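You operate a simulated robot arm through the tools that you are given. There is no shell and no other tool.

The job below is to be done with a simulated robot arm. You get a single attempt, and the scene is never put back.

TASK
Screw the knob on the saucepan lid, stand the grey bowl in the pan and put the lid on.
Fine: harm nothing.

It is judged by the outcome, as a careful person would: the job done as asked, and still so three seconds after it is handed in. It fails if anything else is knocked over, pushed out of place, dropped, spilled or broken. Lids that push on must go on centred and level and be pressed home; caps that screw on are set level and turned clockwise until they are tight.

THE ROBOT
A 6-joint arm with a two-finger parallel gripper, fixed in place. Base frame: the origin is on the floor under the middle of its stand, x ahead of it, y to its left, z up; the work surface is at about z = 0.84. Readings come in m, degrees, newtons and seconds.
With the tool pointing down near the work surface it reaches from about 0.3 to 0.66 m from the base axis. Its first joint turns from -115.0 to 115.0 degrees. Payload 3.43 kg.
Tool frame: the origin (TCP) lies between the finger pads and is the grasp point; the fingertips stand 0.034 m ahead of it; z points along the fingers, y is the line along which they close. Largest opening 0.128 m; finger width 0.024, thickness 0.012; the body of the gripper, 0.048 by 0.13 m, starts 0.096 m behind the TCP.
Orientation is that of the tool frame in the base frame, as a unit quaternion [x, y, z, w]. With the fingers straight down and closing along the base's y, the tool's x points along the base's -x, its y along +y and its z along -z.

THE INTERFACE
- The arm moves only by the tool move_arm. Its argument "rows" is text: rows parted by semicolons, each of 7 numbers parted by spaces: the turn, a rotation vector about the tool's x, y, z in degrees, then the shift along the tool's x, y, z in m, then the gripper command, from -1 (shut) to 1 (fully open), values between in proportion. In form: ax ay az x y z fingers; .... A call has 1 to 20 rows; each row shifts and turns the commanded pose from where the row before left it, along the tool's axes as they then stand. A row lasts 0.2 s, in which the tool goes at most 0.05 m and 8.6 degrees; a call with a longer step from one row to the next is refused whole, and so is a gripper value outside its range. A pose out of reach is approached as far as the arm can. The call stops where the force on the tool passes 40 N (or 10 N more than at its start, if that is more) or the arm is blocked; 0.2 s more then pass. Each finger travels about 0.153 m/s and halts on what it meets, pressing with about 34 N; the grip force reading is that of the motor and also rises with nothing between the fingers. The clock runs only during rows and for 0.2 s after the last one: add rows that do not move to give the fingers time. The reply holds the time, the measured pose of the TCP, the force on the tool along the base axes, the opening and the grip force, in the units named above and with some noise, with the torque about the TCP (base axes, N m) and any sound that the robot's microphone picked up.
- Cameras (640 x 400 px; columns grow to the right, rows downward): "scene" is fixed at [0.0494, 0.652, 1.5968]; the picture's right is [-0.99, -0.13, 0.00], its down [-0.12, 0.89, -0.45] and it looks along [0.06, -0.44, -0.89] (base axes); focal length 308 px, centre (320, 200). "wrist" rides on the gripper at [0.076, -0.011, -0.16] in the tool frame; the picture's right is [0.15, 0.99, 0.00], its down [-0.88, 0.13, -0.46] and it looks along [-0.45, 0.07, 0.89] (tool axes); focal length 234 px, centre (320, 200). There is no depth. A picture from a camera that has moved, and an enlarged one, comes with that camera's place and axes in the base frame and with its lens.
- get_image(camera): a new picture of that camera. The clock stands still meanwhile.
- slide_trunk(by): slides the trunk up (or, below 0, down) by that many m; the arm rides with it, the base frame stays. It gives what a move gives, with no picture.
- inspect(camera, box): a new picture of the part [left, top, right, bottom] of that camera's present view, enlarged. The clock stands still meanwhile.
- job_done(): hands the job in; it is judged then, once.

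Nothing tells you positions but the pictures and the camera data. Unless the task says otherwise, let go and move clear before handing in.

The tools are called as a command line: name --argument value ..., lists and objects as JSON in quotes. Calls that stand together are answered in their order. move_arm: Moves the arm, as the interface text tells. Its arguments: {"type":"object","properties":{"rows":{"type":"string"}},"required":["rows"]} The other tools are called the same way: slide_trunk (by) moves the trunk up or down; get_image (camera) takes a picture; inspect (camera, box) takes an enlarged picture of a part of a camera's view; job_done () hands the job in.

At the start:

```text
clock: 0.0
tool_pos: [0.157, 0.34, 1.2408]
orientation: [0.0, 1.0, 0.0, 0.0]
wrist_force: [-0.4, 0.3, -0.2]
torque: [0.04, -0.05, 0.04]
grip_width: 0.1278
finger_force: 0.1
trunk travel left (down, up): [-0.9, 0.09]
```

scene: 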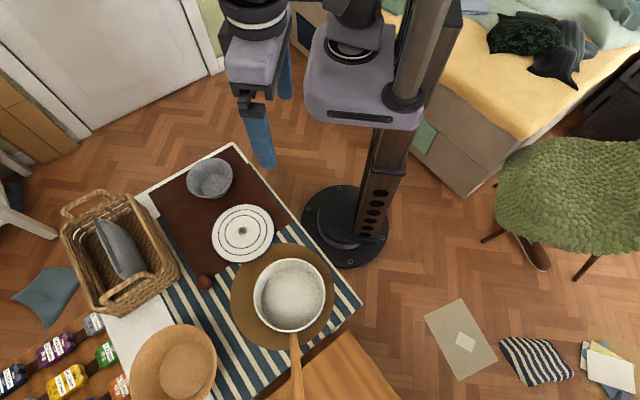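
wrist: 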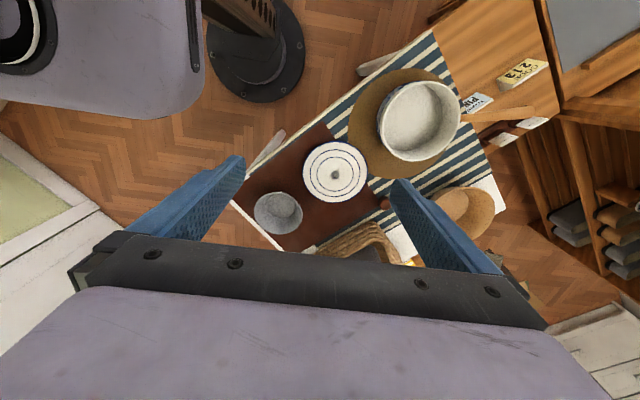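

I see a saucepan on a cork mat, a flat lid with blue rings, a grey bowl, and a small brown knob beside the lid, all on a table to the robot's left. I'll take closer looks before moving.

inspect --camera "scene" --box '[140, 140, 380, 290]'

inspect --camera "scene" --box '[180, 200, 280, 300]'

inspect --camera "wrist" --box '[220, 60, 540, 260]'

inspect --camera "scene" --box '[200, 230, 360, 400]'

```text
2.67 times, centred on (260, 215) of scene
camera zoom: at [0.0494, 0.652, 1.5968], right [-0.99, -0.13, 0.0], down [-0.12, 0.89, -0.45], along [0.06, -0.44, -0.89], focal length 821 px, centre (480, 160)
```

zoom: 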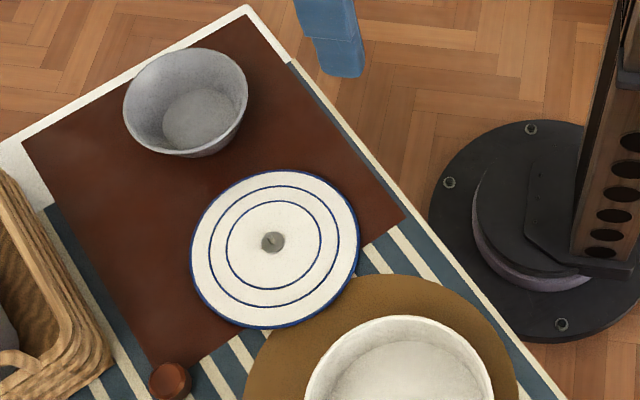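

```text
4.00 times, centred on (230, 250) of scene
camera zoom: at [0.0494, 0.652, 1.5968], right [-0.99, -0.13, 0.0], down [-0.12, 0.89, -0.45], along [0.06, -0.44, -0.89], focal length 1232 px, centre (680, 0)
```

zoom: 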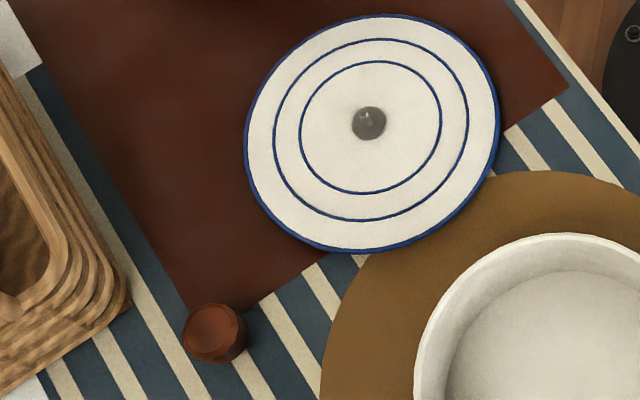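

```text
2.00 times, centred on (380, 160) of wrist
camera zoom: at [0.0816, 0.3279, 1.4004], right [-0.15, 0.99, 0.0], down [0.88, 0.13, 0.46], along [0.45, 0.07, -0.89], focal length 468 px, centre (200, 280)
```

zoom: 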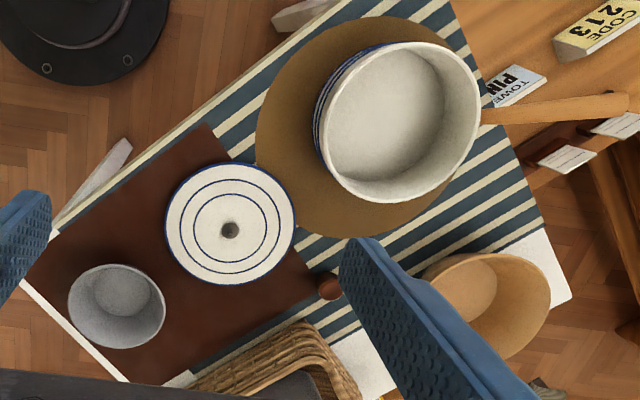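

```text
2.35 times, centred on (280, 315) of scene
camera zoom: at [0.0494, 0.652, 1.5968], right [-0.99, -0.13, 0.0], down [-0.12, 0.89, -0.45], along [0.06, -0.44, -0.89], focal length 725 px, centre (414, -71)
```

zoom: 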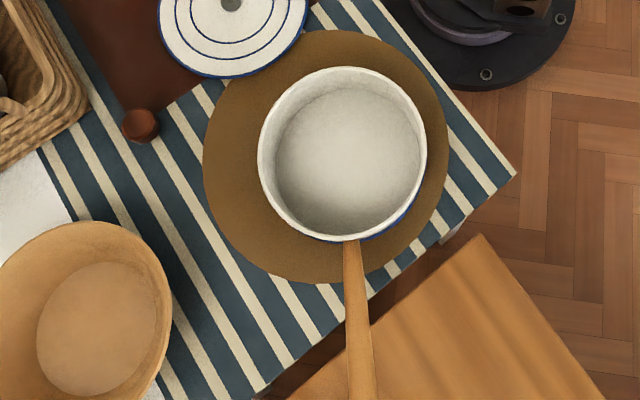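

The lid lies near (0.28, 0.40) with a grey stud in the middle, the knob near (0.34, 0.54), the bowl near (0.39, 0.275), and the pan near (0.13, 0.55). I'll move the tool above the lid to see better.

move_arm --rows "0 0 0 -0.02 0.02 0.03 0.5; 0 0 0 -0.02 0.02 0.03 0.5; 0 0 0 -0.02 0.02 0.03 0.5; 0 0 0 -0.01 0.02 0.03 0.5; 0 0 0 0 0 0.02 0.5; 0 0 0 0 0 0 0.5"

get_image --camera "wrist"

get_image --camera "scene"

```text
clock: 1.4
tool_pos: [0.2299, 0.4233, 1.0999]
orientation: [0.0, 1.0, -0.001, 0.0]
wrist_force: [-0.1, 0.7, -0.7]
torque: [0.05, 0.03, -0.01]
grip_width: 0.0961
finger_force: 0.1
trunk travel left (down, up): [-0.9, 0.09]
```

```text
taken
camera wrist: at [0.1528, 0.4114, 1.2598], right [-0.15, 0.99, 0.0], down [0.88, 0.13, 0.46], along [0.45, 0.07, -0.89], focal length 234 px, centre (320, 200)
```

wrist: 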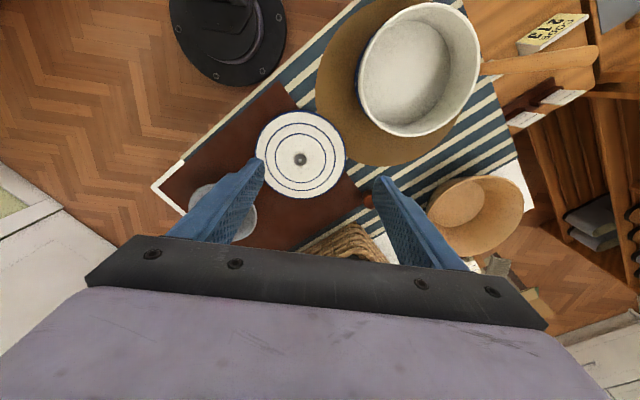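

```text
taken
```

scene: 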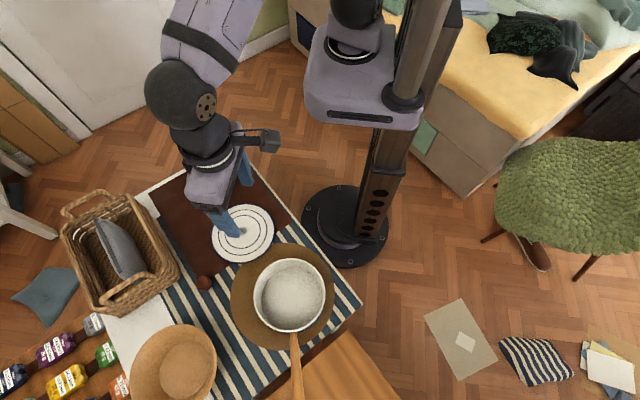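

The tool now hovers near the lid and the wrist camera sees lid, pan and part of the bowl. I'll zoom in on lid, knob and pan.

inspect --camera "wrist" --box '[240, 100, 400, 220]'

inspect --camera "wrist" --box '[340, 0, 520, 140]'

```text
3.33 times, centred on (320, 160) of wrist
camera zoom: at [0.1528, 0.4114, 1.2598], right [-0.15, 0.99, 0.0], down [0.88, 0.13, 0.46], along [0.45, 0.07, -0.89], focal length 781 px, centre (320, 333)
```

zoom: 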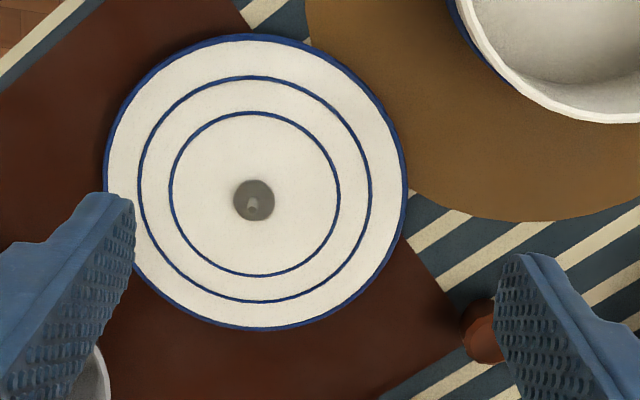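

```text
2.86 times, centred on (430, 70) of wrist
camera zoom: at [0.1528, 0.4114, 1.2598], right [-0.15, 0.99, 0.0], down [0.88, 0.13, 0.46], along [0.45, 0.07, -0.89], focal length 669 px, centre (6, 571)
```

zoom: 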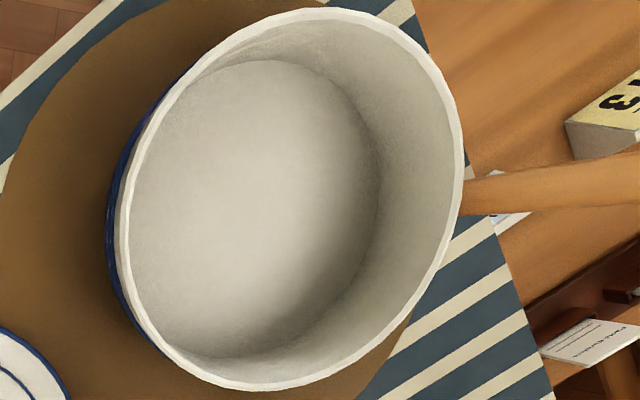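

The lid has a small threaded stud at its centre on a grey washer, and the pan is empty. Next I go above the knob at about (0.336, 0.538) to look at it and the nearby basket.

move_arm --rows "0 0 0 -0.02 0.025 0 0.5; 0 0 0 -0.02 0.025 0 0.5; 0 0 0 -0.02 0.025 0 0.5; 0 0 0 -0.02 0.025 0 0.5; 0 0 0 0 0 0 0.2; 0 0 0 0 0 0 0.0"

get_image --camera "wrist"

get_image --camera "scene"

```text
clock: 2.8
tool_pos: [0.3077, 0.5207, 1.101]
orientation: [0.0, 1.0, 0.0, 0.0]
wrist_force: [0.0, 0.2, 0.0]
torque: [-0.02, 0.02, -0.01]
grip_width: 0.064
finger_force: 0.0
trunk travel left (down, up): [-0.9, 0.09]
```

```text
taken
camera wrist: at [0.2315, 0.5091, 1.26], right [-0.15, 0.99, 0.0], down [0.88, 0.13, 0.46], along [0.45, 0.07, -0.89], focal length 234 px, centre (320, 200)
```

wrist: 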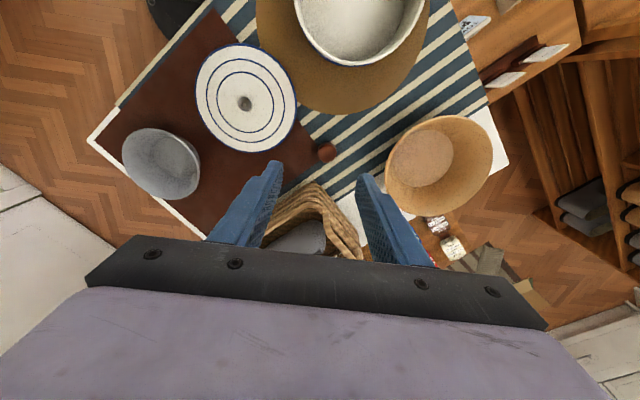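

```text
taken
```

scene: 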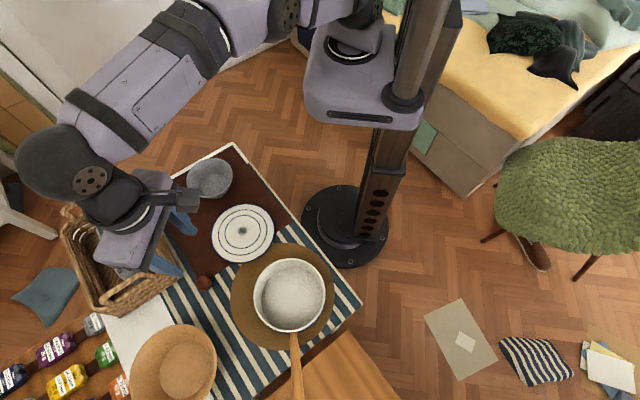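

inspect --camera "wrist" --box '[270, 110, 390, 260]'

inspect --camera "wrist" --box '[300, 130, 360, 170]'

inspect --camera "wrist" --box '[210, 80, 280, 125]'

inspect --camera "scene" --box '[60, 190, 220, 310]'

```text
2.67 times, centred on (330, 185) of wrist
camera zoom: at [0.2315, 0.5091, 1.26], right [-0.15, 0.99, 0.0], down [0.88, 0.13, 0.46], along [0.45, 0.07, -0.89], focal length 624 px, centre (293, 240)
```

zoom: 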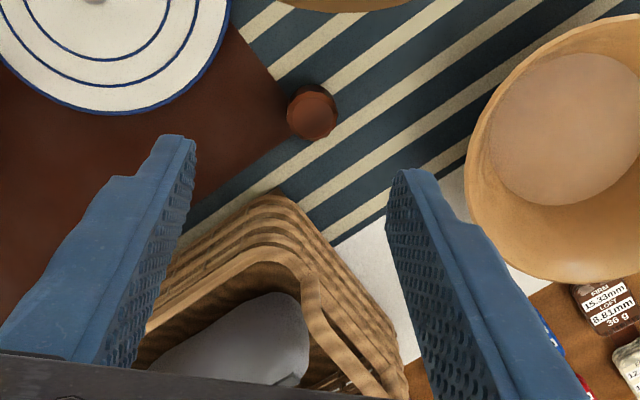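

```text
10.00 times, centred on (330, 150) of wrist
camera zoom: at [0.2315, 0.5091, 1.26], right [-0.15, 0.99, 0.0], down [0.88, 0.13, 0.46], along [0.45, 0.07, -0.89], focal length 2342 px, centre (220, 700)
```

zoom: 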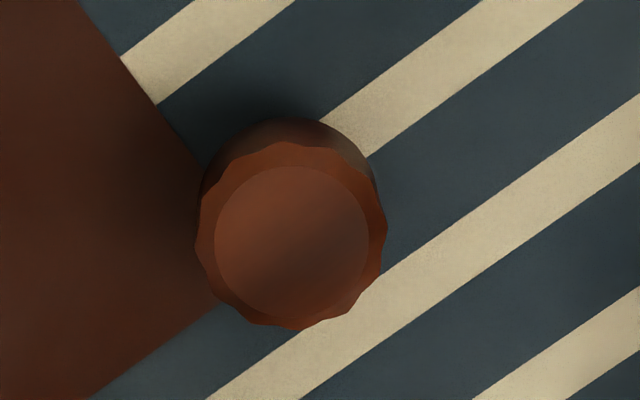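

```text
8.89 times, centred on (245, 102) of wrist
camera zoom: at [0.2315, 0.5091, 1.26], right [-0.15, 0.99, 0.0], down [0.88, 0.13, 0.46], along [0.45, 0.07, -0.89], focal length 2082 px, centre (987, 1067)
```

zoom: 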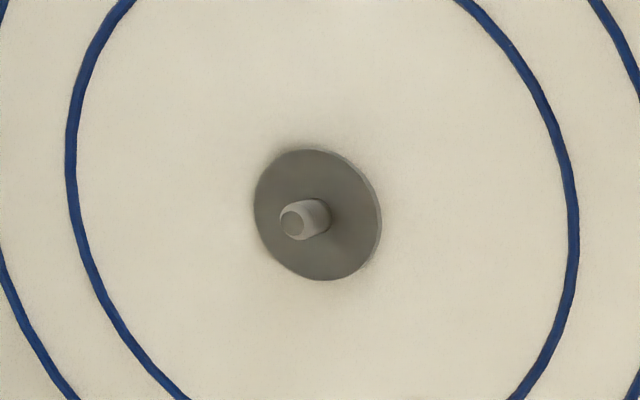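

```text
3.33 times, centred on (140, 250) of scene
camera zoom: at [0.0494, 0.652, 1.5968], right [-0.99, -0.13, 0.0], down [-0.12, 0.89, -0.45], along [0.06, -0.44, -0.89], focal length 1027 px, centre (920, 33)
```

zoom: 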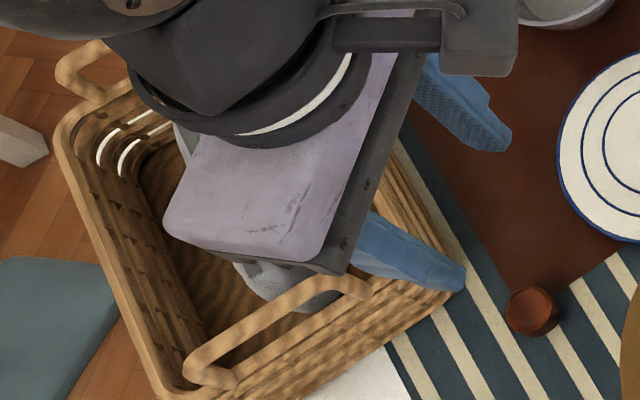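

The knob stands upright (about 33 mm wide, ~22 mm tall) at about (0.341, 0.538), and the lid's stud is a short upright peg. I'll centre the tool over the knob and come down part way, then check again.

move_arm --rows "0 0 0 -0.0111 0.0058 0.02 0; 0 0 0 -0.0111 0.0058 0.03 0; 0 0 0 -0.0111 0.0057 0.03 0; 0 0 0 0 0 0.04 0; 0 0 0 0 0 0.03 0; 0 0 0 0 0 0 0"

get_image --camera "wrist"

get_image --camera "scene"

inspect --camera "wrist" --box '[240, 120, 400, 260]'

```text
clock: 4.2
tool_pos: [0.3385, 0.5343, 0.9505]
orientation: [0.001, 1.0, 0.0, 0.0]
wrist_force: [-0.1, -0.4, 0.7]
torque: [0.02, 0.0, -0.01]
grip_width: 0.0638
finger_force: 0.0
out of reach, approached as far as the arm can: row 3
trunk travel left (down, up): [-0.9, 0.09]
```

```text
taken
camera wrist: at [0.2638, 0.5223, 1.1106], right [-0.15, 0.99, 0.0], down [0.88, 0.13, 0.46], along [0.45, 0.07, -0.89], focal length 234 px, centre (320, 200)
```

wrist: 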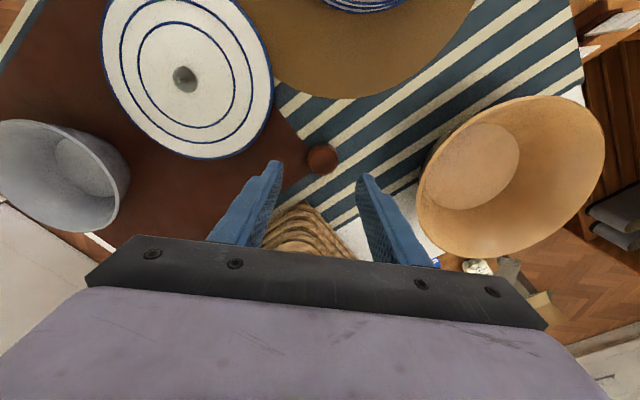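

```text
taken
```

scene: 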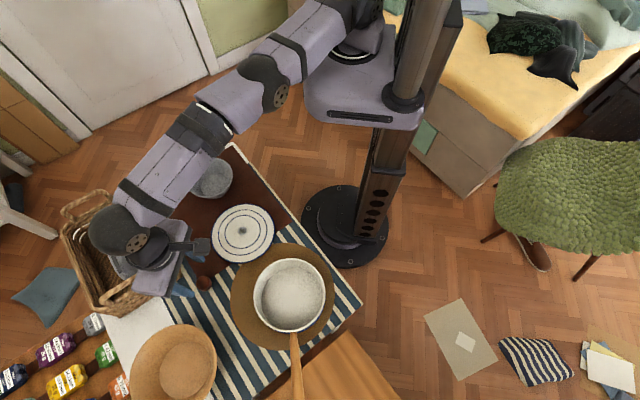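

```text
2.86 times, centred on (320, 190) of wrist
camera zoom: at [0.2638, 0.5223, 1.1106], right [-0.15, 0.99, 0.0], down [0.88, 0.13, 0.46], along [0.45, 0.07, -0.89], focal length 669 px, centre (320, 229)
```

zoom: 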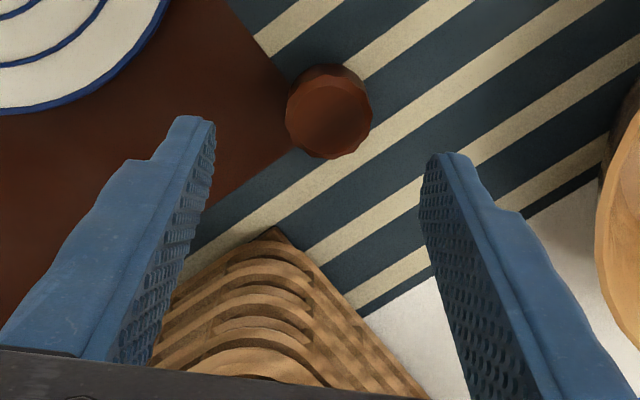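

The tool is about 4 mm short of the knob's centre (0.341, 0.5375), near the reach limit. I'll lower a bit more and see whether it reaches.

move_arm --rows "0 0 0 0 0 0.02 0; 0 0 0 0 0 0 0; 0 0 0 0 0 0 0"

```text
clock: 5.0
tool_pos: [0.3408, 0.534, 0.9309]
orientation: [0.001, 1.0, 0.0, 0.0]
wrist_force: [-0.5, -0.6, 0.5]
torque: [-0.01, 0.01, 0.01]
grip_width: 0.0638
finger_force: 0.1
trunk travel left (down, up): [-0.9, 0.09]
```

Reach is fine now. I'll shift 3.5 mm in y to centre on the knob and descend so that the fingertips straddle it just above the mat.

move_arm --rows "0 0 0 0 0.0035 0 0; 0 0 0 0 0 0.02 0; 0 0 0 0 0 0.015 0; 0 0 0 0 0 0.01 0; 0 0 0 0 0 0 0"

inspect --camera "wrist" --box '[240, 120, 400, 260]'

inspect --camera "scene" --box '[140, 220, 260, 320]'

```text
clock: 6.2
tool_pos: [0.3345, 0.5305, 0.8854]
orientation: [0.0, 1.0, 0.0, 0.0]
wrist_force: [-0.8, -0.9, 0.2]
torque: [0.03, 0.02, -0.01]
grip_width: 0.064
finger_force: 0.0
out of reach, approached as far as the arm can: row 1, 4
trunk travel left (down, up): [-0.9, 0.09]
```

```text
2.86 times, centred on (320, 190) of wrist
camera zoom: at [0.2601, 0.5188, 1.0458], right [-0.15, 0.99, 0.0], down [0.88, 0.13, 0.46], along [0.45, 0.07, -0.89], focal length 669 px, centre (320, 229)
```

zoom: 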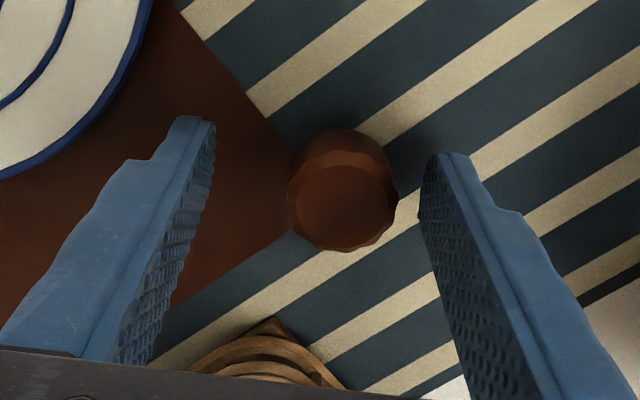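

```text
4.00 times, centred on (200, 270) of scene
camera zoom: at [0.0494, 0.652, 1.5968], right [-0.99, -0.13, 0.0], down [-0.12, 0.89, -0.45], along [0.06, -0.44, -0.89], focal length 1232 px, centre (800, -80)
```

zoom: 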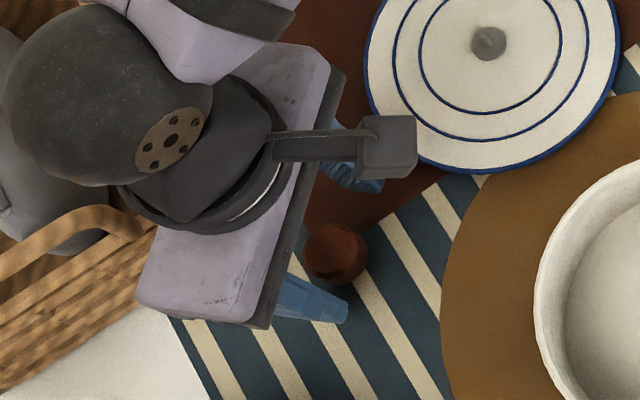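

At this height the arm stops about 7–8 mm short of the knob. I'll raise the tool 0.1 m and then lower the trunk by 0.1 m, which should extend the reach near the table.

move_arm --rows "0 0 0 0 0 -0.025 0; 0 0 0 0 0 -0.025 0; 0 0 0 0 0 -0.025 0; 0 0 0 0 0 -0.045 0; 0 0 0 0 0 0 0; 0 0 0 0 0 0 0"

```text
clock: 7.6
tool_pos: [0.3364, 0.5314, 1.0064]
orientation: [0.0, 1.0, -0.002, 0.0]
wrist_force: [-0.7, 0.2, -0.1]
torque: [0.02, 0.04, 0.01]
grip_width: 0.0641
finger_force: 0.0
out of reach, approached as far as the arm can: row 4
trunk travel left (down, up): [-0.9, 0.09]
```

The reach seems best when the tool is around z≈0.95 with this trunk height, so I'll lower the trunk by 0.065 m to bring that optimum down to the knob's level.

slide_trunk --by -0.065

```text
clock: 8.6
tool_pos: [0.3365, 0.5322, 0.9403]
orientation: [0.0, 1.0, -0.001, -0.001]
wrist_force: [-0.4, -0.3, -0.3]
torque: [0.0, -0.05, -0.02]
grip_width: 0.0639
finger_force: 0.0
trunk travel left (down, up): [-0.835, 0.155]
```

move_arm --rows "0 0 0 0 0 0.02 0; 0 0 0 0 0 0.02 0; 0 0 0 0 0 0.01 0; 0 0 0 0 0 0 0; 0 0 0 0 0 0 0"

inspect --camera "wrist" --box '[240, 120, 400, 260]'

```text
clock: 9.8
tool_pos: [0.3364, 0.5326, 0.8907]
orientation: [0.0, 1.0, -0.002, -0.002]
wrist_force: [-0.3, 0.1, -0.1]
torque: [0.01, 0.01, -0.04]
grip_width: 0.0639
finger_force: 0.0
trunk travel left (down, up): [-0.835, 0.155]
```

```text
2.86 times, centred on (320, 190) of wrist
camera zoom: at [0.2617, 0.5211, 1.051], right [-0.15, 0.99, 0.0], down [0.88, 0.13, 0.45], along [0.45, 0.06, -0.89], focal length 669 px, centre (320, 229)
```

zoom: 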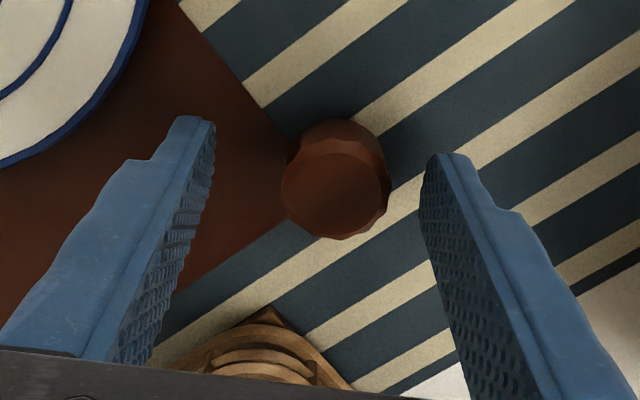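

move_arm --rows "0 0 0 -0.0045 0.005 0 0; 0 0 0 0 0 0 0; 0 0 0 0 0 0 0"

```text
clock: 10.6
tool_pos: [0.3401, 0.5336, 0.8919]
orientation: [0.0, 1.0, -0.001, -0.002]
wrist_force: [0.5, -0.7, 0.6]
torque: [-0.01, 0.01, -0.01]
grip_width: 0.0638
finger_force: 0.1
out of reach, approached as far as the arm can: row 1
trunk travel left (down, up): [-0.835, 0.155]
```

The arm reaches only about 4 mm short radially, so I'll turn the gripper so its fingers close tangentially (radial error then lies along the finger width). I'll raise slightly, turn 57.5° counter-clockwise, and narrow the opening to 5 cm.

move_arm --rows "0 0 0 0 0 -0.03 -0.2; 0 0 -8.2 0 0 0 -0.2; 0 0 -8.2 0 0 0 -0.2; 0 0 -8.2 0 0 0 -0.2; 0 0 -8.2 0 0 0 -0.2; 0 0 -8.2 0 0 0 -0.2; 0 0 -8.2 0 0 0 -0.2; 0 0 -8.2 0 0 0 -0.2; 0 0 0 0 0 0 -0.2"

get_image --camera "wrist"

get_image --camera "scene"

```text
clock: 12.6
tool_pos: [0.3375, 0.5325, 0.9207]
orientation: [-0.481, 0.877, 0.0, -0.001]
wrist_force: [0.1, -0.2, -0.4]
torque: [0.02, -0.02, 0.0]
grip_width: 0.0515
finger_force: 0.1
trunk travel left (down, up): [-0.835, 0.155]
```

```text
taken
camera wrist: at [0.3071, 0.4627, 1.0806], right [-0.91, 0.41, 0.0], down [0.36, 0.81, 0.45], along [0.18, 0.41, -0.89], focal length 234 px, centre (320, 200)
```

wrist: 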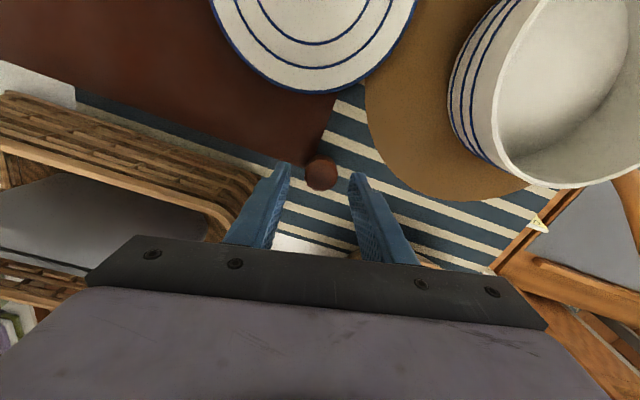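

```text
taken
```

scene: 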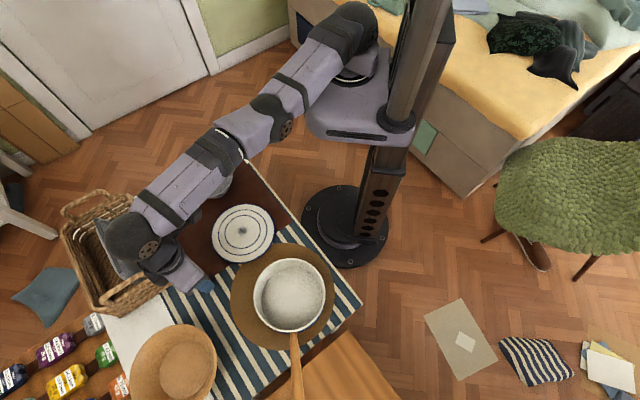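

move_arm --rows "0 0 0 -0.003 0 0.015 -0.2; 0 0 0 -0.0035 0 0.01 -0.2; 0 0 0 0 0 0 -0.2; 0 0 0 0 0 0 -0.2"

inspect --camera "wrist" --box '[240, 120, 400, 260]'

```text
clock: 13.6
tool_pos: [0.3396, 0.5358, 0.8952]
orientation: [-0.48, 0.877, -0.001, -0.002]
wrist_force: [-0.4, 0.0, 0.4]
torque: [0.02, 0.0, 0.03]
grip_width: 0.0512
finger_force: 0.0
out of reach, approached as far as the arm can: row 2
trunk travel left (down, up): [-0.835, 0.155]
```

```text
2.86 times, centred on (320, 190) of wrist
camera zoom: at [0.3079, 0.4644, 1.0554], right [-0.91, 0.41, 0.0], down [0.37, 0.81, 0.45], along [0.19, 0.41, -0.89], focal length 669 px, centre (320, 229)
```

zoom: 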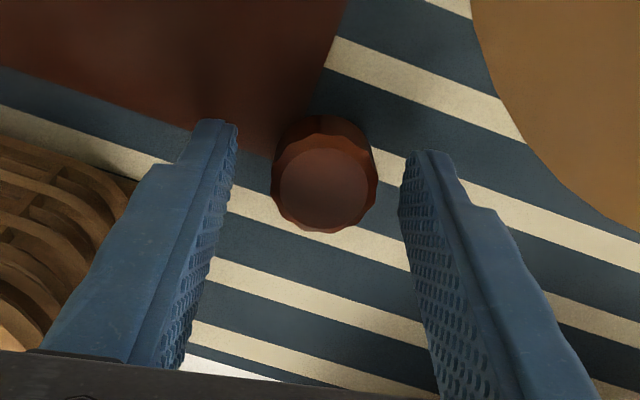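

The knob is centred between the fingers. I'll descend another 14 mm and close on it gently.

move_arm --rows "0 0 0 0 0 0.007 -0.2; 0 0 0 0 0 0.007 -0.2; 0 0 0 0 0 0 -0.2; 0 0 0 0 0 0 -0.2"

inspect --camera "wrist" --box '[240, 120, 400, 260]'

```text
clock: 14.6
tool_pos: [0.339, 0.5333, 0.8824]
orientation: [-0.48, 0.877, 0.0, -0.001]
wrist_force: [0.6, -0.6, -0.7]
torque: [0.0, 0.01, -0.03]
grip_width: 0.0513
finger_force: 0.0
trunk travel left (down, up): [-0.835, 0.155]
```

```text
2.86 times, centred on (320, 190) of wrist
camera zoom: at [0.3079, 0.4638, 1.0419], right [-0.91, 0.41, 0.0], down [0.37, 0.81, 0.45], along [0.19, 0.41, -0.89], focal length 669 px, centre (320, 229)
```

zoom: 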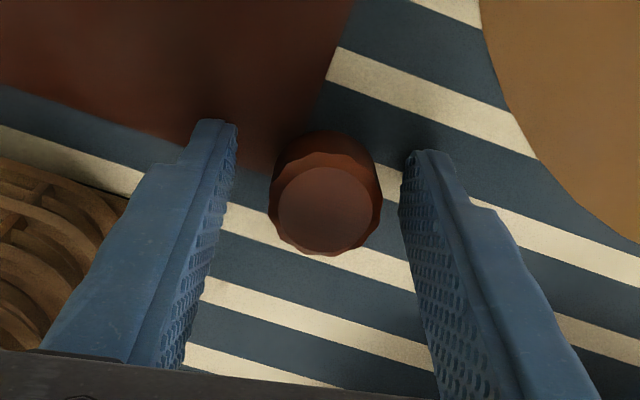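

move_arm --rows "0 0 0 0 0 0 -0.32; 0 0 0 0 0 0 -0.4; 0 0 0 0 0 0 -0.45; 0 0 0 0 0 0 -0.5; 0 0 0 0 0 0 -0.6; 0 0 0 0 0 0 -0.8; 0 0 0 0 0 0 -0.8"

inspect --camera "wrist" --box '[240, 120, 400, 260]'

```text
clock: 16.2
tool_pos: [0.3402, 0.534, 0.8813]
orientation: [-0.48, 0.877, -0.001, -0.001]
wrist_force: [0.7, 0.0, 0.4]
torque: [0.0, 0.01, 0.0]
grip_width: 0.0295
finger_force: 33.8
trunk travel left (down, up): [-0.835, 0.155]
```

```text
2.86 times, centred on (320, 190) of wrist
camera zoom: at [0.3079, 0.4638, 1.0419], right [-0.91, 0.41, 0.0], down [0.37, 0.81, 0.45], along [0.19, 0.41, -0.89], focal length 669 px, centre (320, 229)
```

zoom: 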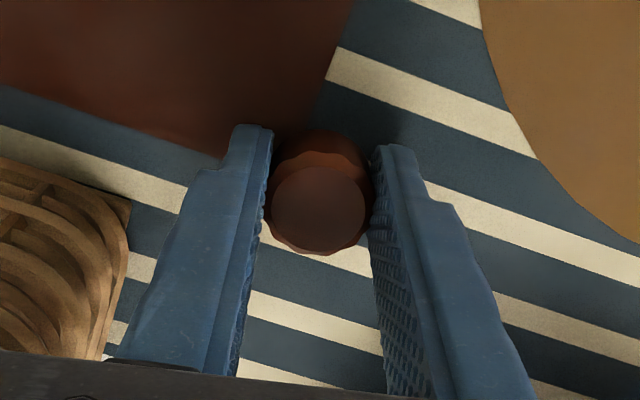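

The knob is gripped (29.5 mm between pads). I'll lift it straight up and check that it comes level.

move_arm --rows "0 0 0 0 0 -0.01 -0.8; 0 0 0 0 0 -0.02 -0.8; 0 0 0 0 0 -0.03 -0.8; 0 0 0 0 0 -0.01 -0.8; 0 0 0 0 0 0 -0.8"

inspect --camera "wrist" --box '[260, 130, 380, 230]'

inspect --camera "scene" --box '[150, 200, 310, 300]'

```text
clock: 17.4
tool_pos: [0.3373, 0.5319, 0.953]
orientation: [-0.479, 0.878, 0.0, -0.001]
wrist_force: [0.1, -0.4, -0.3]
torque: [-0.01, -0.02, 0.01]
grip_width: 0.0298
finger_force: 34.1
trunk travel left (down, up): [-0.835, 0.155]
```

```text
4.00 times, centred on (320, 180) of wrist
camera zoom: at [0.3064, 0.4626, 1.1124], right [-0.91, 0.41, 0.0], down [0.36, 0.81, 0.45], along [0.19, 0.41, -0.89], focal length 937 px, centre (320, 280)
```

zoom: 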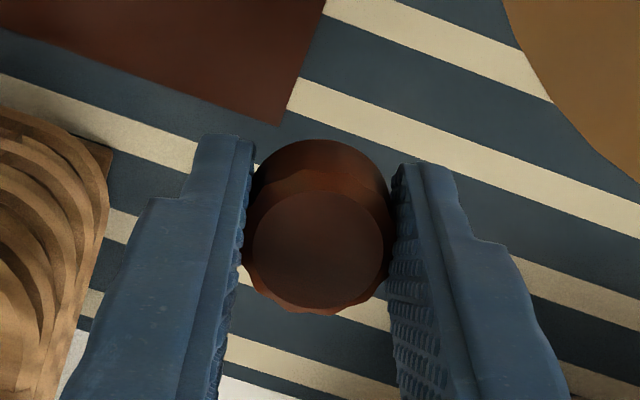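

```text
4.00 times, centred on (230, 250) of scene
camera zoom: at [0.0494, 0.652, 1.5968], right [-0.99, -0.13, 0.0], down [-0.12, 0.89, -0.45], along [0.06, -0.44, -0.89], focal length 1232 px, centre (680, 0)
```

zoom: 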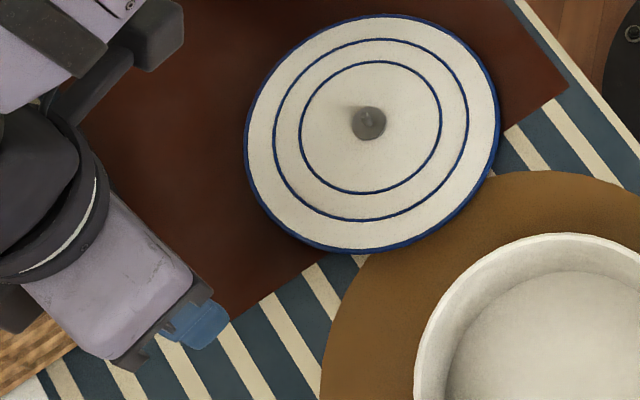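

The knob is held about 5 mm off the TCP in the radial direction. I'll set it down on the flat cloth about 3 cm nearer the robot, release, turn the gripper 90° and re-grip so it is centred both ways.

move_arm --rows "0 0 0 0.0092 0.009 0 -0.8; 0 0 0 0.0093 0.009 0.02 -0.8; 0 0 0 0 0 0.02 -0.8; 0 0 0 0 0 0.015 -0.8; 0 0 0 0 0 0.008 -0.8; 0 0 0 0 0 0.004 -0.8; 0 0 0 0 0 0.002 -0.8; 0 0 0 0 0 0 -0.8"

```text
clock: 19.2
tool_pos: [0.3149, 0.5277, 0.8833]
orientation: [-0.48, 0.877, 0.0, 0.0]
wrist_force: [0.4, -0.5, 4.4]
torque: [-0.02, -0.03, -0.03]
grip_width: 0.0299
finger_force: 33.8
trunk travel left (down, up): [-0.835, 0.155]
```

Light contact (4.4 N) shows that the knob is resting on the cloth. I release it, turn the gripper 90° counter-clockwise around it and re-grip.

move_arm --rows "0 0 0 0 0 0 -0.5; 0 0 0 0 0 0 -0.35; 0 0 0 0 0 0 -0.15; 0 0 0 0 0 0 -0.15; 0 0 -8.2 0 0 0 -0.15; 0 0 -8.2 0 0 0 -0.15; 0 0 -8.2 0 0 0 -0.15; 0 0 -8.2 0 0 0 -0.15; 0 0 -8.2 0 0 0 -0.15; 0 0 -8.2 0 0 0 -0.15; 0 0 -8.2 0 0 0 -0.15; 0 0 -8.2 0 0 0 -0.15; 0 0 -8.2 0 0 0 -0.15; 0 0 -8.2 0 0 0 -0.15; 0 0 -8 0 0 0 -0.15; 0 0 0 0 0 0 -0.15"

get_image --camera "wrist"

inspect --camera "wrist" --box '[240, 120, 400, 260]'

```text
clock: 22.6
tool_pos: [0.3161, 0.5278, 0.8813]
orientation: [0.96, -0.28, -0.001, 0.002]
wrist_force: [-1.0, 0.3, -0.2]
torque: [0.05, -0.01, 0.01]
grip_width: 0.0544
finger_force: 0.0
trunk travel left (down, up): [-0.835, 0.155]
```

```text
taken
camera wrist: at [0.3848, 0.4963, 1.0416], right [-0.41, -0.91, 0.0], down [-0.81, 0.36, 0.46], along [-0.42, 0.18, -0.89], focal length 234 px, centre (320, 200)
```

wrist: 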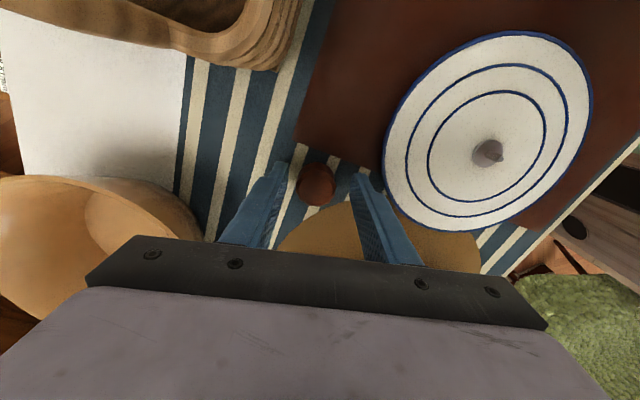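

```text
2.86 times, centred on (320, 190) of wrist
camera zoom: at [0.3848, 0.4963, 1.0416], right [-0.41, -0.91, 0.0], down [-0.81, 0.36, 0.46], along [-0.42, 0.18, -0.89], focal length 669 px, centre (320, 229)
```

zoom: 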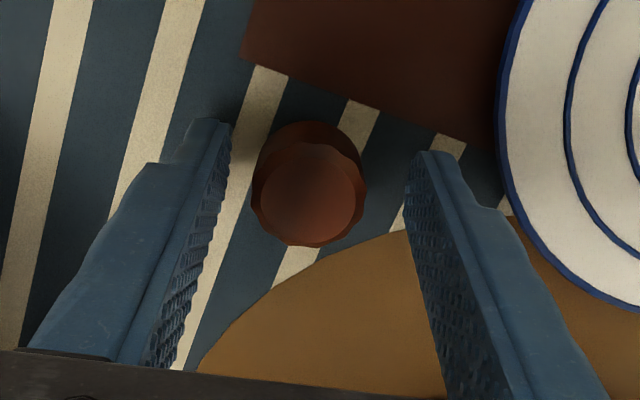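

The knob sits closer to one finger as expected; closing slowly will slide it to the centre.

move_arm --rows "0 0 0 0 0 0 -0.25; 0 0 0 0 0 0 -0.3; 0 0 0 0 0 0 -0.34; 0 0 0 0 0 0 -0.38; 0 0 0 0 0 0 -0.42; 0 0 0 0 0 0 -0.45; 0 0 0 0 0 0 -0.48; 0 0 0 0 0 0 -0.52; 0 0 0 0 0 0 -0.6; 0 0 0 0 0 0 -0.8; 0 0 0 0 0 0 -0.8"

inspect --camera "wrist" --box '[260, 130, 380, 230]'

```text
clock: 25.0
tool_pos: [0.3145, 0.5281, 0.8813]
orientation: [0.96, -0.28, -0.001, 0.002]
wrist_force: [-0.2, 0.2, -0.4]
torque: [0.0, -0.02, 0.0]
grip_width: 0.03
finger_force: 33.8
trunk travel left (down, up): [-0.835, 0.155]
```

```text
4.00 times, centred on (320, 180) of wrist
camera zoom: at [0.3847, 0.4961, 1.0417], right [-0.41, -0.91, 0.0], down [-0.81, 0.37, 0.46], along [-0.42, 0.18, -0.89], focal length 937 px, centre (320, 280)
```

zoom: 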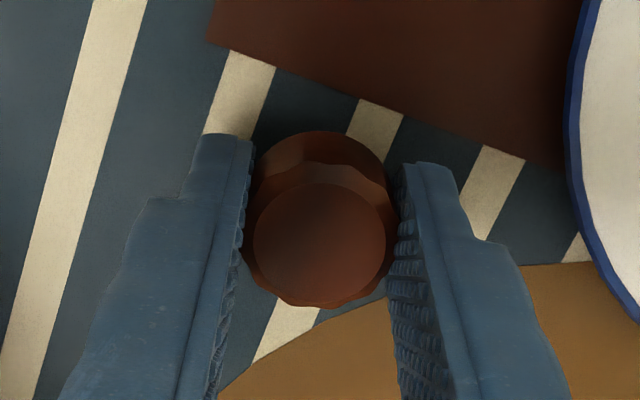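

The knob is now centred in the grip. I'll lift it and carry it over the lid's stud at about (0.283, 0.395), staying well above.

move_arm --rows "0 0 0 0 0 -0.01 -0.8; 0 0 0 0 0 -0.03 -0.8; 0 0 0 0 0 -0.04 -0.8; 0 0 0 0.01115 0.0323 0 -0.8; 0 0 0 0.01115 0.0323 0 -0.8; 0 0 0 0.01115 0.0323 0 -0.8; 0 0 0 0.01115 0.0324 0 -0.8; 0 0 0 0 0 0 -0.8; 0 0 0 0 0 0 -0.8"

get_image --camera "wrist"

inspect --camera "wrist" --box '[240, 90, 400, 230]'

get_image --camera "scene"

```text
clock: 27.0
tool_pos: [0.2835, 0.3954, 0.9634]
orientation: [0.96, -0.281, 0.0, 0.001]
wrist_force: [0.5, -0.6, 0.0]
torque: [-0.01, 0.02, 0.02]
grip_width: 0.0299
finger_force: 33.6
trunk travel left (down, up): [-0.835, 0.155]
```

```text
taken
camera wrist: at [0.3531, 0.3621, 1.122], right [-0.41, -0.91, 0.0], down [-0.81, 0.37, 0.46], along [-0.42, 0.18, -0.89], focal length 234 px, centre (320, 200)
```

wrist: 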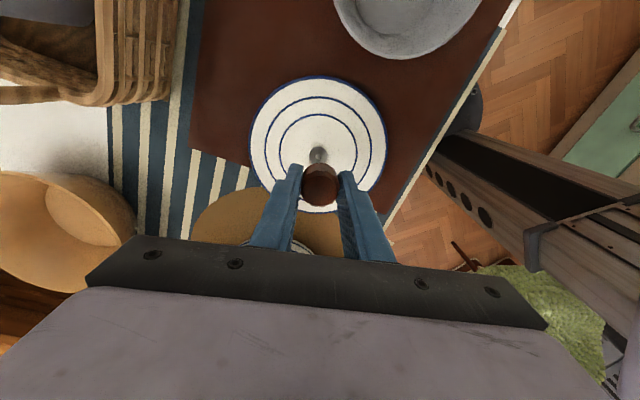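

```text
2.86 times, centred on (320, 160) of wrist
camera zoom: at [0.3531, 0.3621, 1.122], right [-0.41, -0.91, 0.0], down [-0.81, 0.37, 0.46], along [-0.42, 0.18, -0.89], focal length 669 px, centre (320, 314)
```

zoom: 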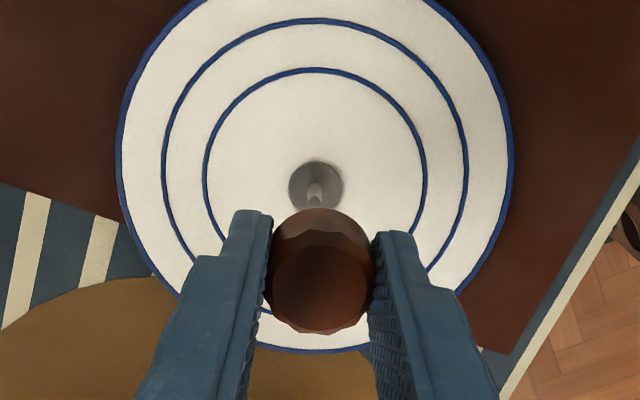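

```text
taken
```

scene: 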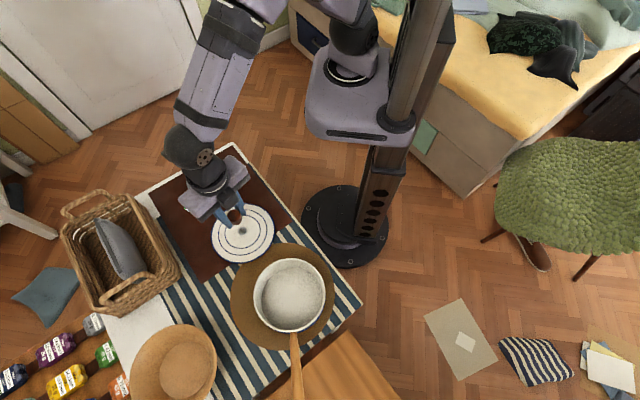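

The stud is visible right beyond the knob and nearly under the TCP. I'll zoom for an exact offset.

inspect --camera "wrist" --box '[290, 135, 350, 175]'

```text
10.00 times, centred on (320, 155) of wrist
camera zoom: at [0.3531, 0.3621, 1.122], right [-0.41, -0.91, 0.0], down [-0.81, 0.37, 0.46], along [-0.42, 0.18, -0.89], focal length 2342 px, centre (320, 650)
```

zoom: 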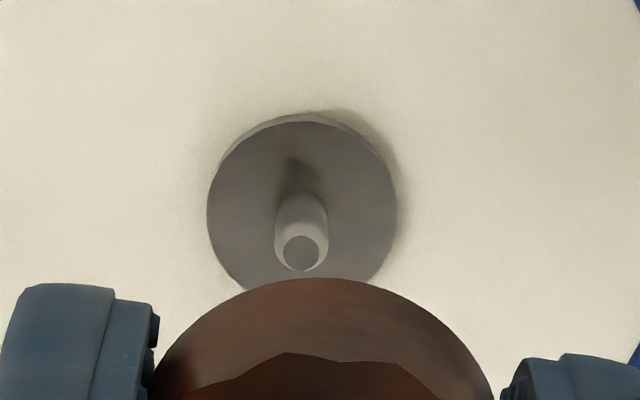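

The stud's base is about 1 mm off in both tool axes; its tip is around z≈0.87. I'll correct and come down to a small gap for another check.

move_arm --rows "0 0 0 -0.001 -0.0014 0 -0.8; 0 0 0 0 0 0.01 -0.8; 0 0 0 0 0 0.01 -0.8; 0 0 0 0 0 0 -0.8; 0 0 0 0 0 0 -0.8"

inspect --camera "wrist" --box '[290, 140, 350, 180]'

inspect --camera "wrist" --box '[220, 60, 420, 230]'

inspect --camera "scene" --box '[200, 190, 290, 270]'

```text
clock: 28.2
tool_pos: [0.2829, 0.3967, 0.9433]
orientation: [0.96, -0.28, 0.0, 0.001]
wrist_force: [-0.5, 0.8, 0.0]
torque: [-0.03, -0.01, 0.02]
grip_width: 0.0298
finger_force: 33.6
trunk travel left (down, up): [-0.835, 0.155]
```

```text
10.00 times, centred on (320, 160) of wrist
camera zoom: at [0.3531, 0.3649, 1.1023], right [-0.41, -0.91, 0.0], down [-0.81, 0.37, 0.46], along [-0.42, 0.18, -0.89], focal length 2342 px, centre (320, 600)
```

zoom: 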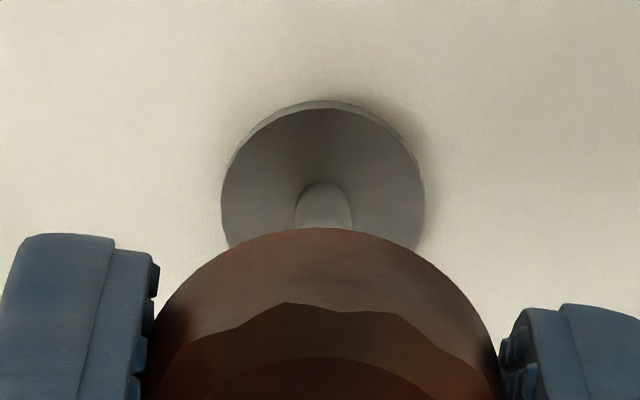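

```text
2.35 times, centred on (320, 145) of wrist
camera zoom: at [0.3531, 0.3649, 1.1023], right [-0.41, -0.91, 0.0], down [-0.81, 0.37, 0.46], along [-0.42, 0.18, -0.89], focal length 551 px, centre (320, 329)
```

zoom: 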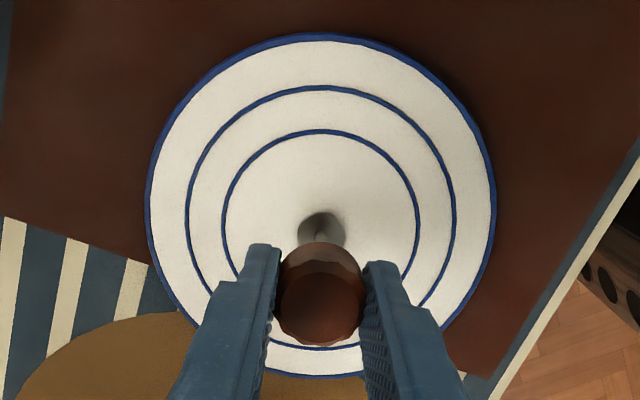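

```text
5.00 times, centred on (245, 230) of scene
camera zoom: at [0.0494, 0.652, 1.5968], right [-0.99, -0.13, 0.0], down [-0.12, 0.89, -0.45], along [0.06, -0.44, -0.89], focal length 1540 px, centre (695, 50)
```

zoom: 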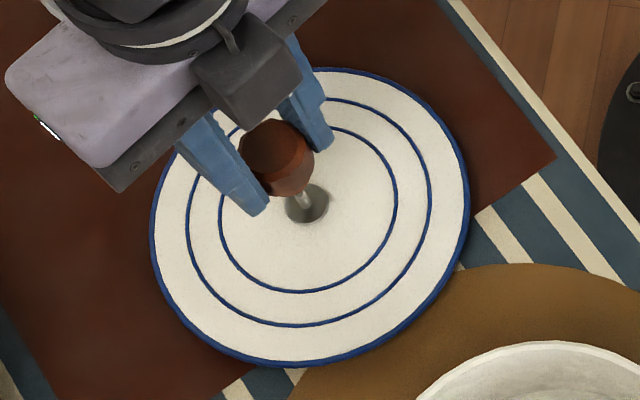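

Both views show the knob aligned with the stud to within about 1 mm. I'll make the small correction and lower to just above the stud tip.

move_arm --rows "0 0 0 0.0003 0.0008 0 -0.8; 0 0 0 0 0 0.01 -0.8; 0 0 0 0 0 0.01 -0.8; 0 0 0 0 0 0.006 -0.8; 0 0 0 0 0 0 -0.8; 0 0 0 0 0 0 -0.8"

inspect --camera "wrist" --box '[290, 140, 350, 180]'

inspect --camera "scene" --box '[220, 200, 280, 250]'

```text
clock: 29.6
tool_pos: [0.2822, 0.3957, 0.9156]
orientation: [0.96, -0.281, -0.001, 0.001]
wrist_force: [1.1, 0.1, 0.5]
torque: [0.01, -0.01, 0.03]
grip_width: 0.0299
finger_force: 33.1
trunk travel left (down, up): [-0.835, 0.155]
```

```text
10.00 times, centred on (320, 160) of wrist
camera zoom: at [0.3518, 0.3642, 1.0757], right [-0.41, -0.91, 0.0], down [-0.81, 0.37, 0.46], along [-0.42, 0.18, -0.89], focal length 2342 px, centre (320, 600)
```

zoom: 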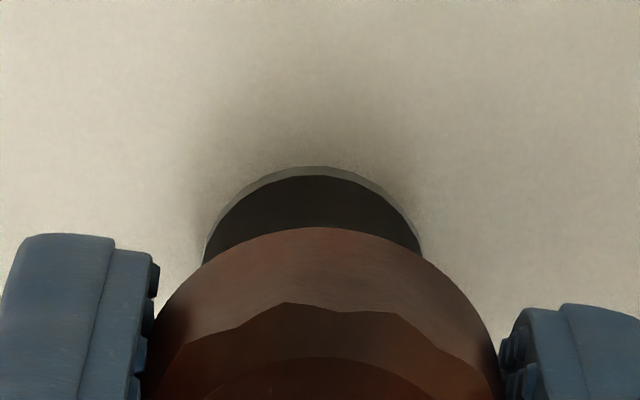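

```text
8.00 times, centred on (250, 225) of scene
camera zoom: at [0.0494, 0.652, 1.5968], right [-0.99, -0.13, 0.0], down [-0.12, 0.89, -0.45], along [0.06, -0.44, -0.89], focal length 2464 px, centre (880, 0)
```

zoom: 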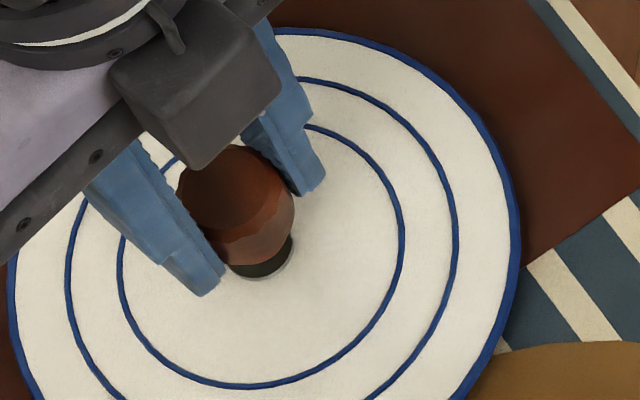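

Alignment still within 1 mm. I now lower in small steps until the knob touches the stud.

move_arm --rows "0 0 0 0.0006 0 0.0015 -0.8; 0 0 0 0 0 0.0015 -0.8; 0 0 0 0 0 0.0015 -0.8; 0 0 0 0 0 0 -0.8; 0 0 0 0 0 0 -0.8"

```text
clock: 30.8
tool_pos: [0.283, 0.3951, 0.9115]
orientation: [0.96, -0.281, -0.001, 0.001]
wrist_force: [1.1, 1.1, -0.5]
torque: [0.03, -0.06, -0.01]
grip_width: 0.0299
finger_force: 34.2
trunk travel left (down, up): [-0.835, 0.155]
```

move_arm --rows "0 0 0 0 0 0.001 -0.8; 0 0 0 0 0 0.001 -0.8; 0 0 0 0 0 0.001 -0.8; 0 0 0 0 0 0 -0.8"

inspect --camera "scene" --box '[220, 200, 280, 250]'

```text
clock: 31.8
tool_pos: [0.2824, 0.3949, 0.9093]
orientation: [0.96, -0.28, -0.001, 0.002]
wrist_force: [-0.6, 0.2, 0.0]
torque: [-0.01, -0.01, 0.01]
grip_width: 0.0299
finger_force: 34.1
trunk travel left (down, up): [-0.835, 0.155]
```

```text
8.00 times, centred on (250, 225) of scene
camera zoom: at [0.0494, 0.652, 1.5968], right [-0.99, -0.13, 0.0], down [-0.12, 0.89, -0.45], along [0.06, -0.44, -0.89], focal length 2464 px, centre (880, 0)
```

zoom: 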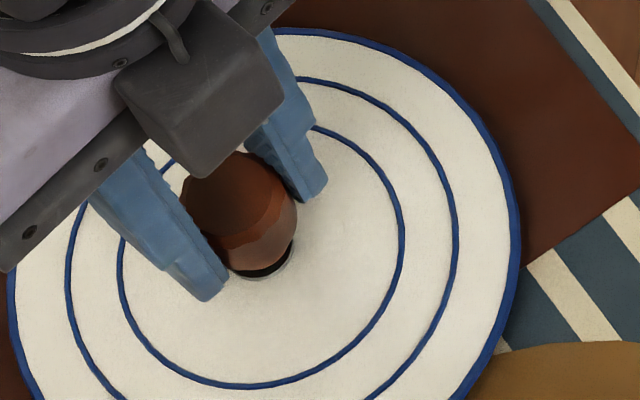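

move_arm --rows "0 0 0 0 0 0.001 -0.8; 0 0 0 0 0 0.001 -0.8; 0 0 0 0 0 0.001 -0.8; 0 0 0 0 0 0 -0.8"

```text
clock: 32.8
tool_pos: [0.2827, 0.3951, 0.9064]
orientation: [0.96, -0.281, 0.0, 0.001]
wrist_force: [0.0, 2.4, 2.9]
torque: [0.04, 0.06, 0.03]
grip_width: 0.03
finger_force: 33.7
trunk travel left (down, up): [-0.835, 0.155]
```

move_arm --rows "0 0 0 0 0 0.0005 -0.8; 0 0 0 0 0 0.0005 -0.8; 0 0 0 0 0 0 -0.8"

```text
clock: 33.6
tool_pos: [0.2828, 0.3953, 0.907]
orientation: [0.96, -0.281, 0.001, 0.0]
wrist_force: [1.0, 3.4, 12.2]
torque: [0.05, 0.02, -0.04]
grip_width: 0.0297
finger_force: 33.7
trunk travel left (down, up): [-0.835, 0.155]
```

The knob meets the stud with about 12 N at TCP z≈0.9065. I'll start turning clockwise and watch the force and torque.

move_arm --rows "0 0 8 0 0 0 -0.8; 0 0 8 0 0 0 -0.8; 0 0 8 0 0 0 -0.8; 0 0 8 0 0 0 -0.8; 0 0 8 0 0 0 -0.8; 0 0 8 0 0 0 -0.8"

inspect --camera "scene" --box '[220, 200, 280, 250]'

```text
clock: 35.0
tool_pos: [0.2819, 0.3954, 0.9059]
orientation: [0.761, -0.648, 0.0, 0.002]
wrist_force: [-0.5, 3.9, 14.5]
torque: [0.14, 0.04, 0.0]
grip_width: 0.03
finger_force: 34.5
trunk travel left (down, up): [-0.835, 0.155]
```

```text
8.00 times, centred on (250, 225) of scene
camera zoom: at [0.0494, 0.652, 1.5968], right [-0.99, -0.13, 0.0], down [-0.12, 0.89, -0.45], along [0.06, -0.44, -0.89], focal length 2464 px, centre (880, 0)
```

zoom: 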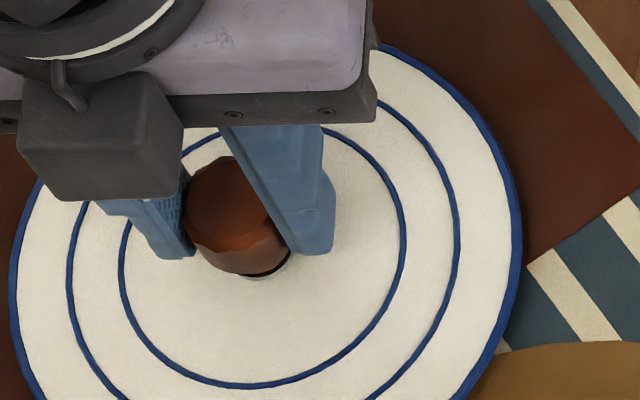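

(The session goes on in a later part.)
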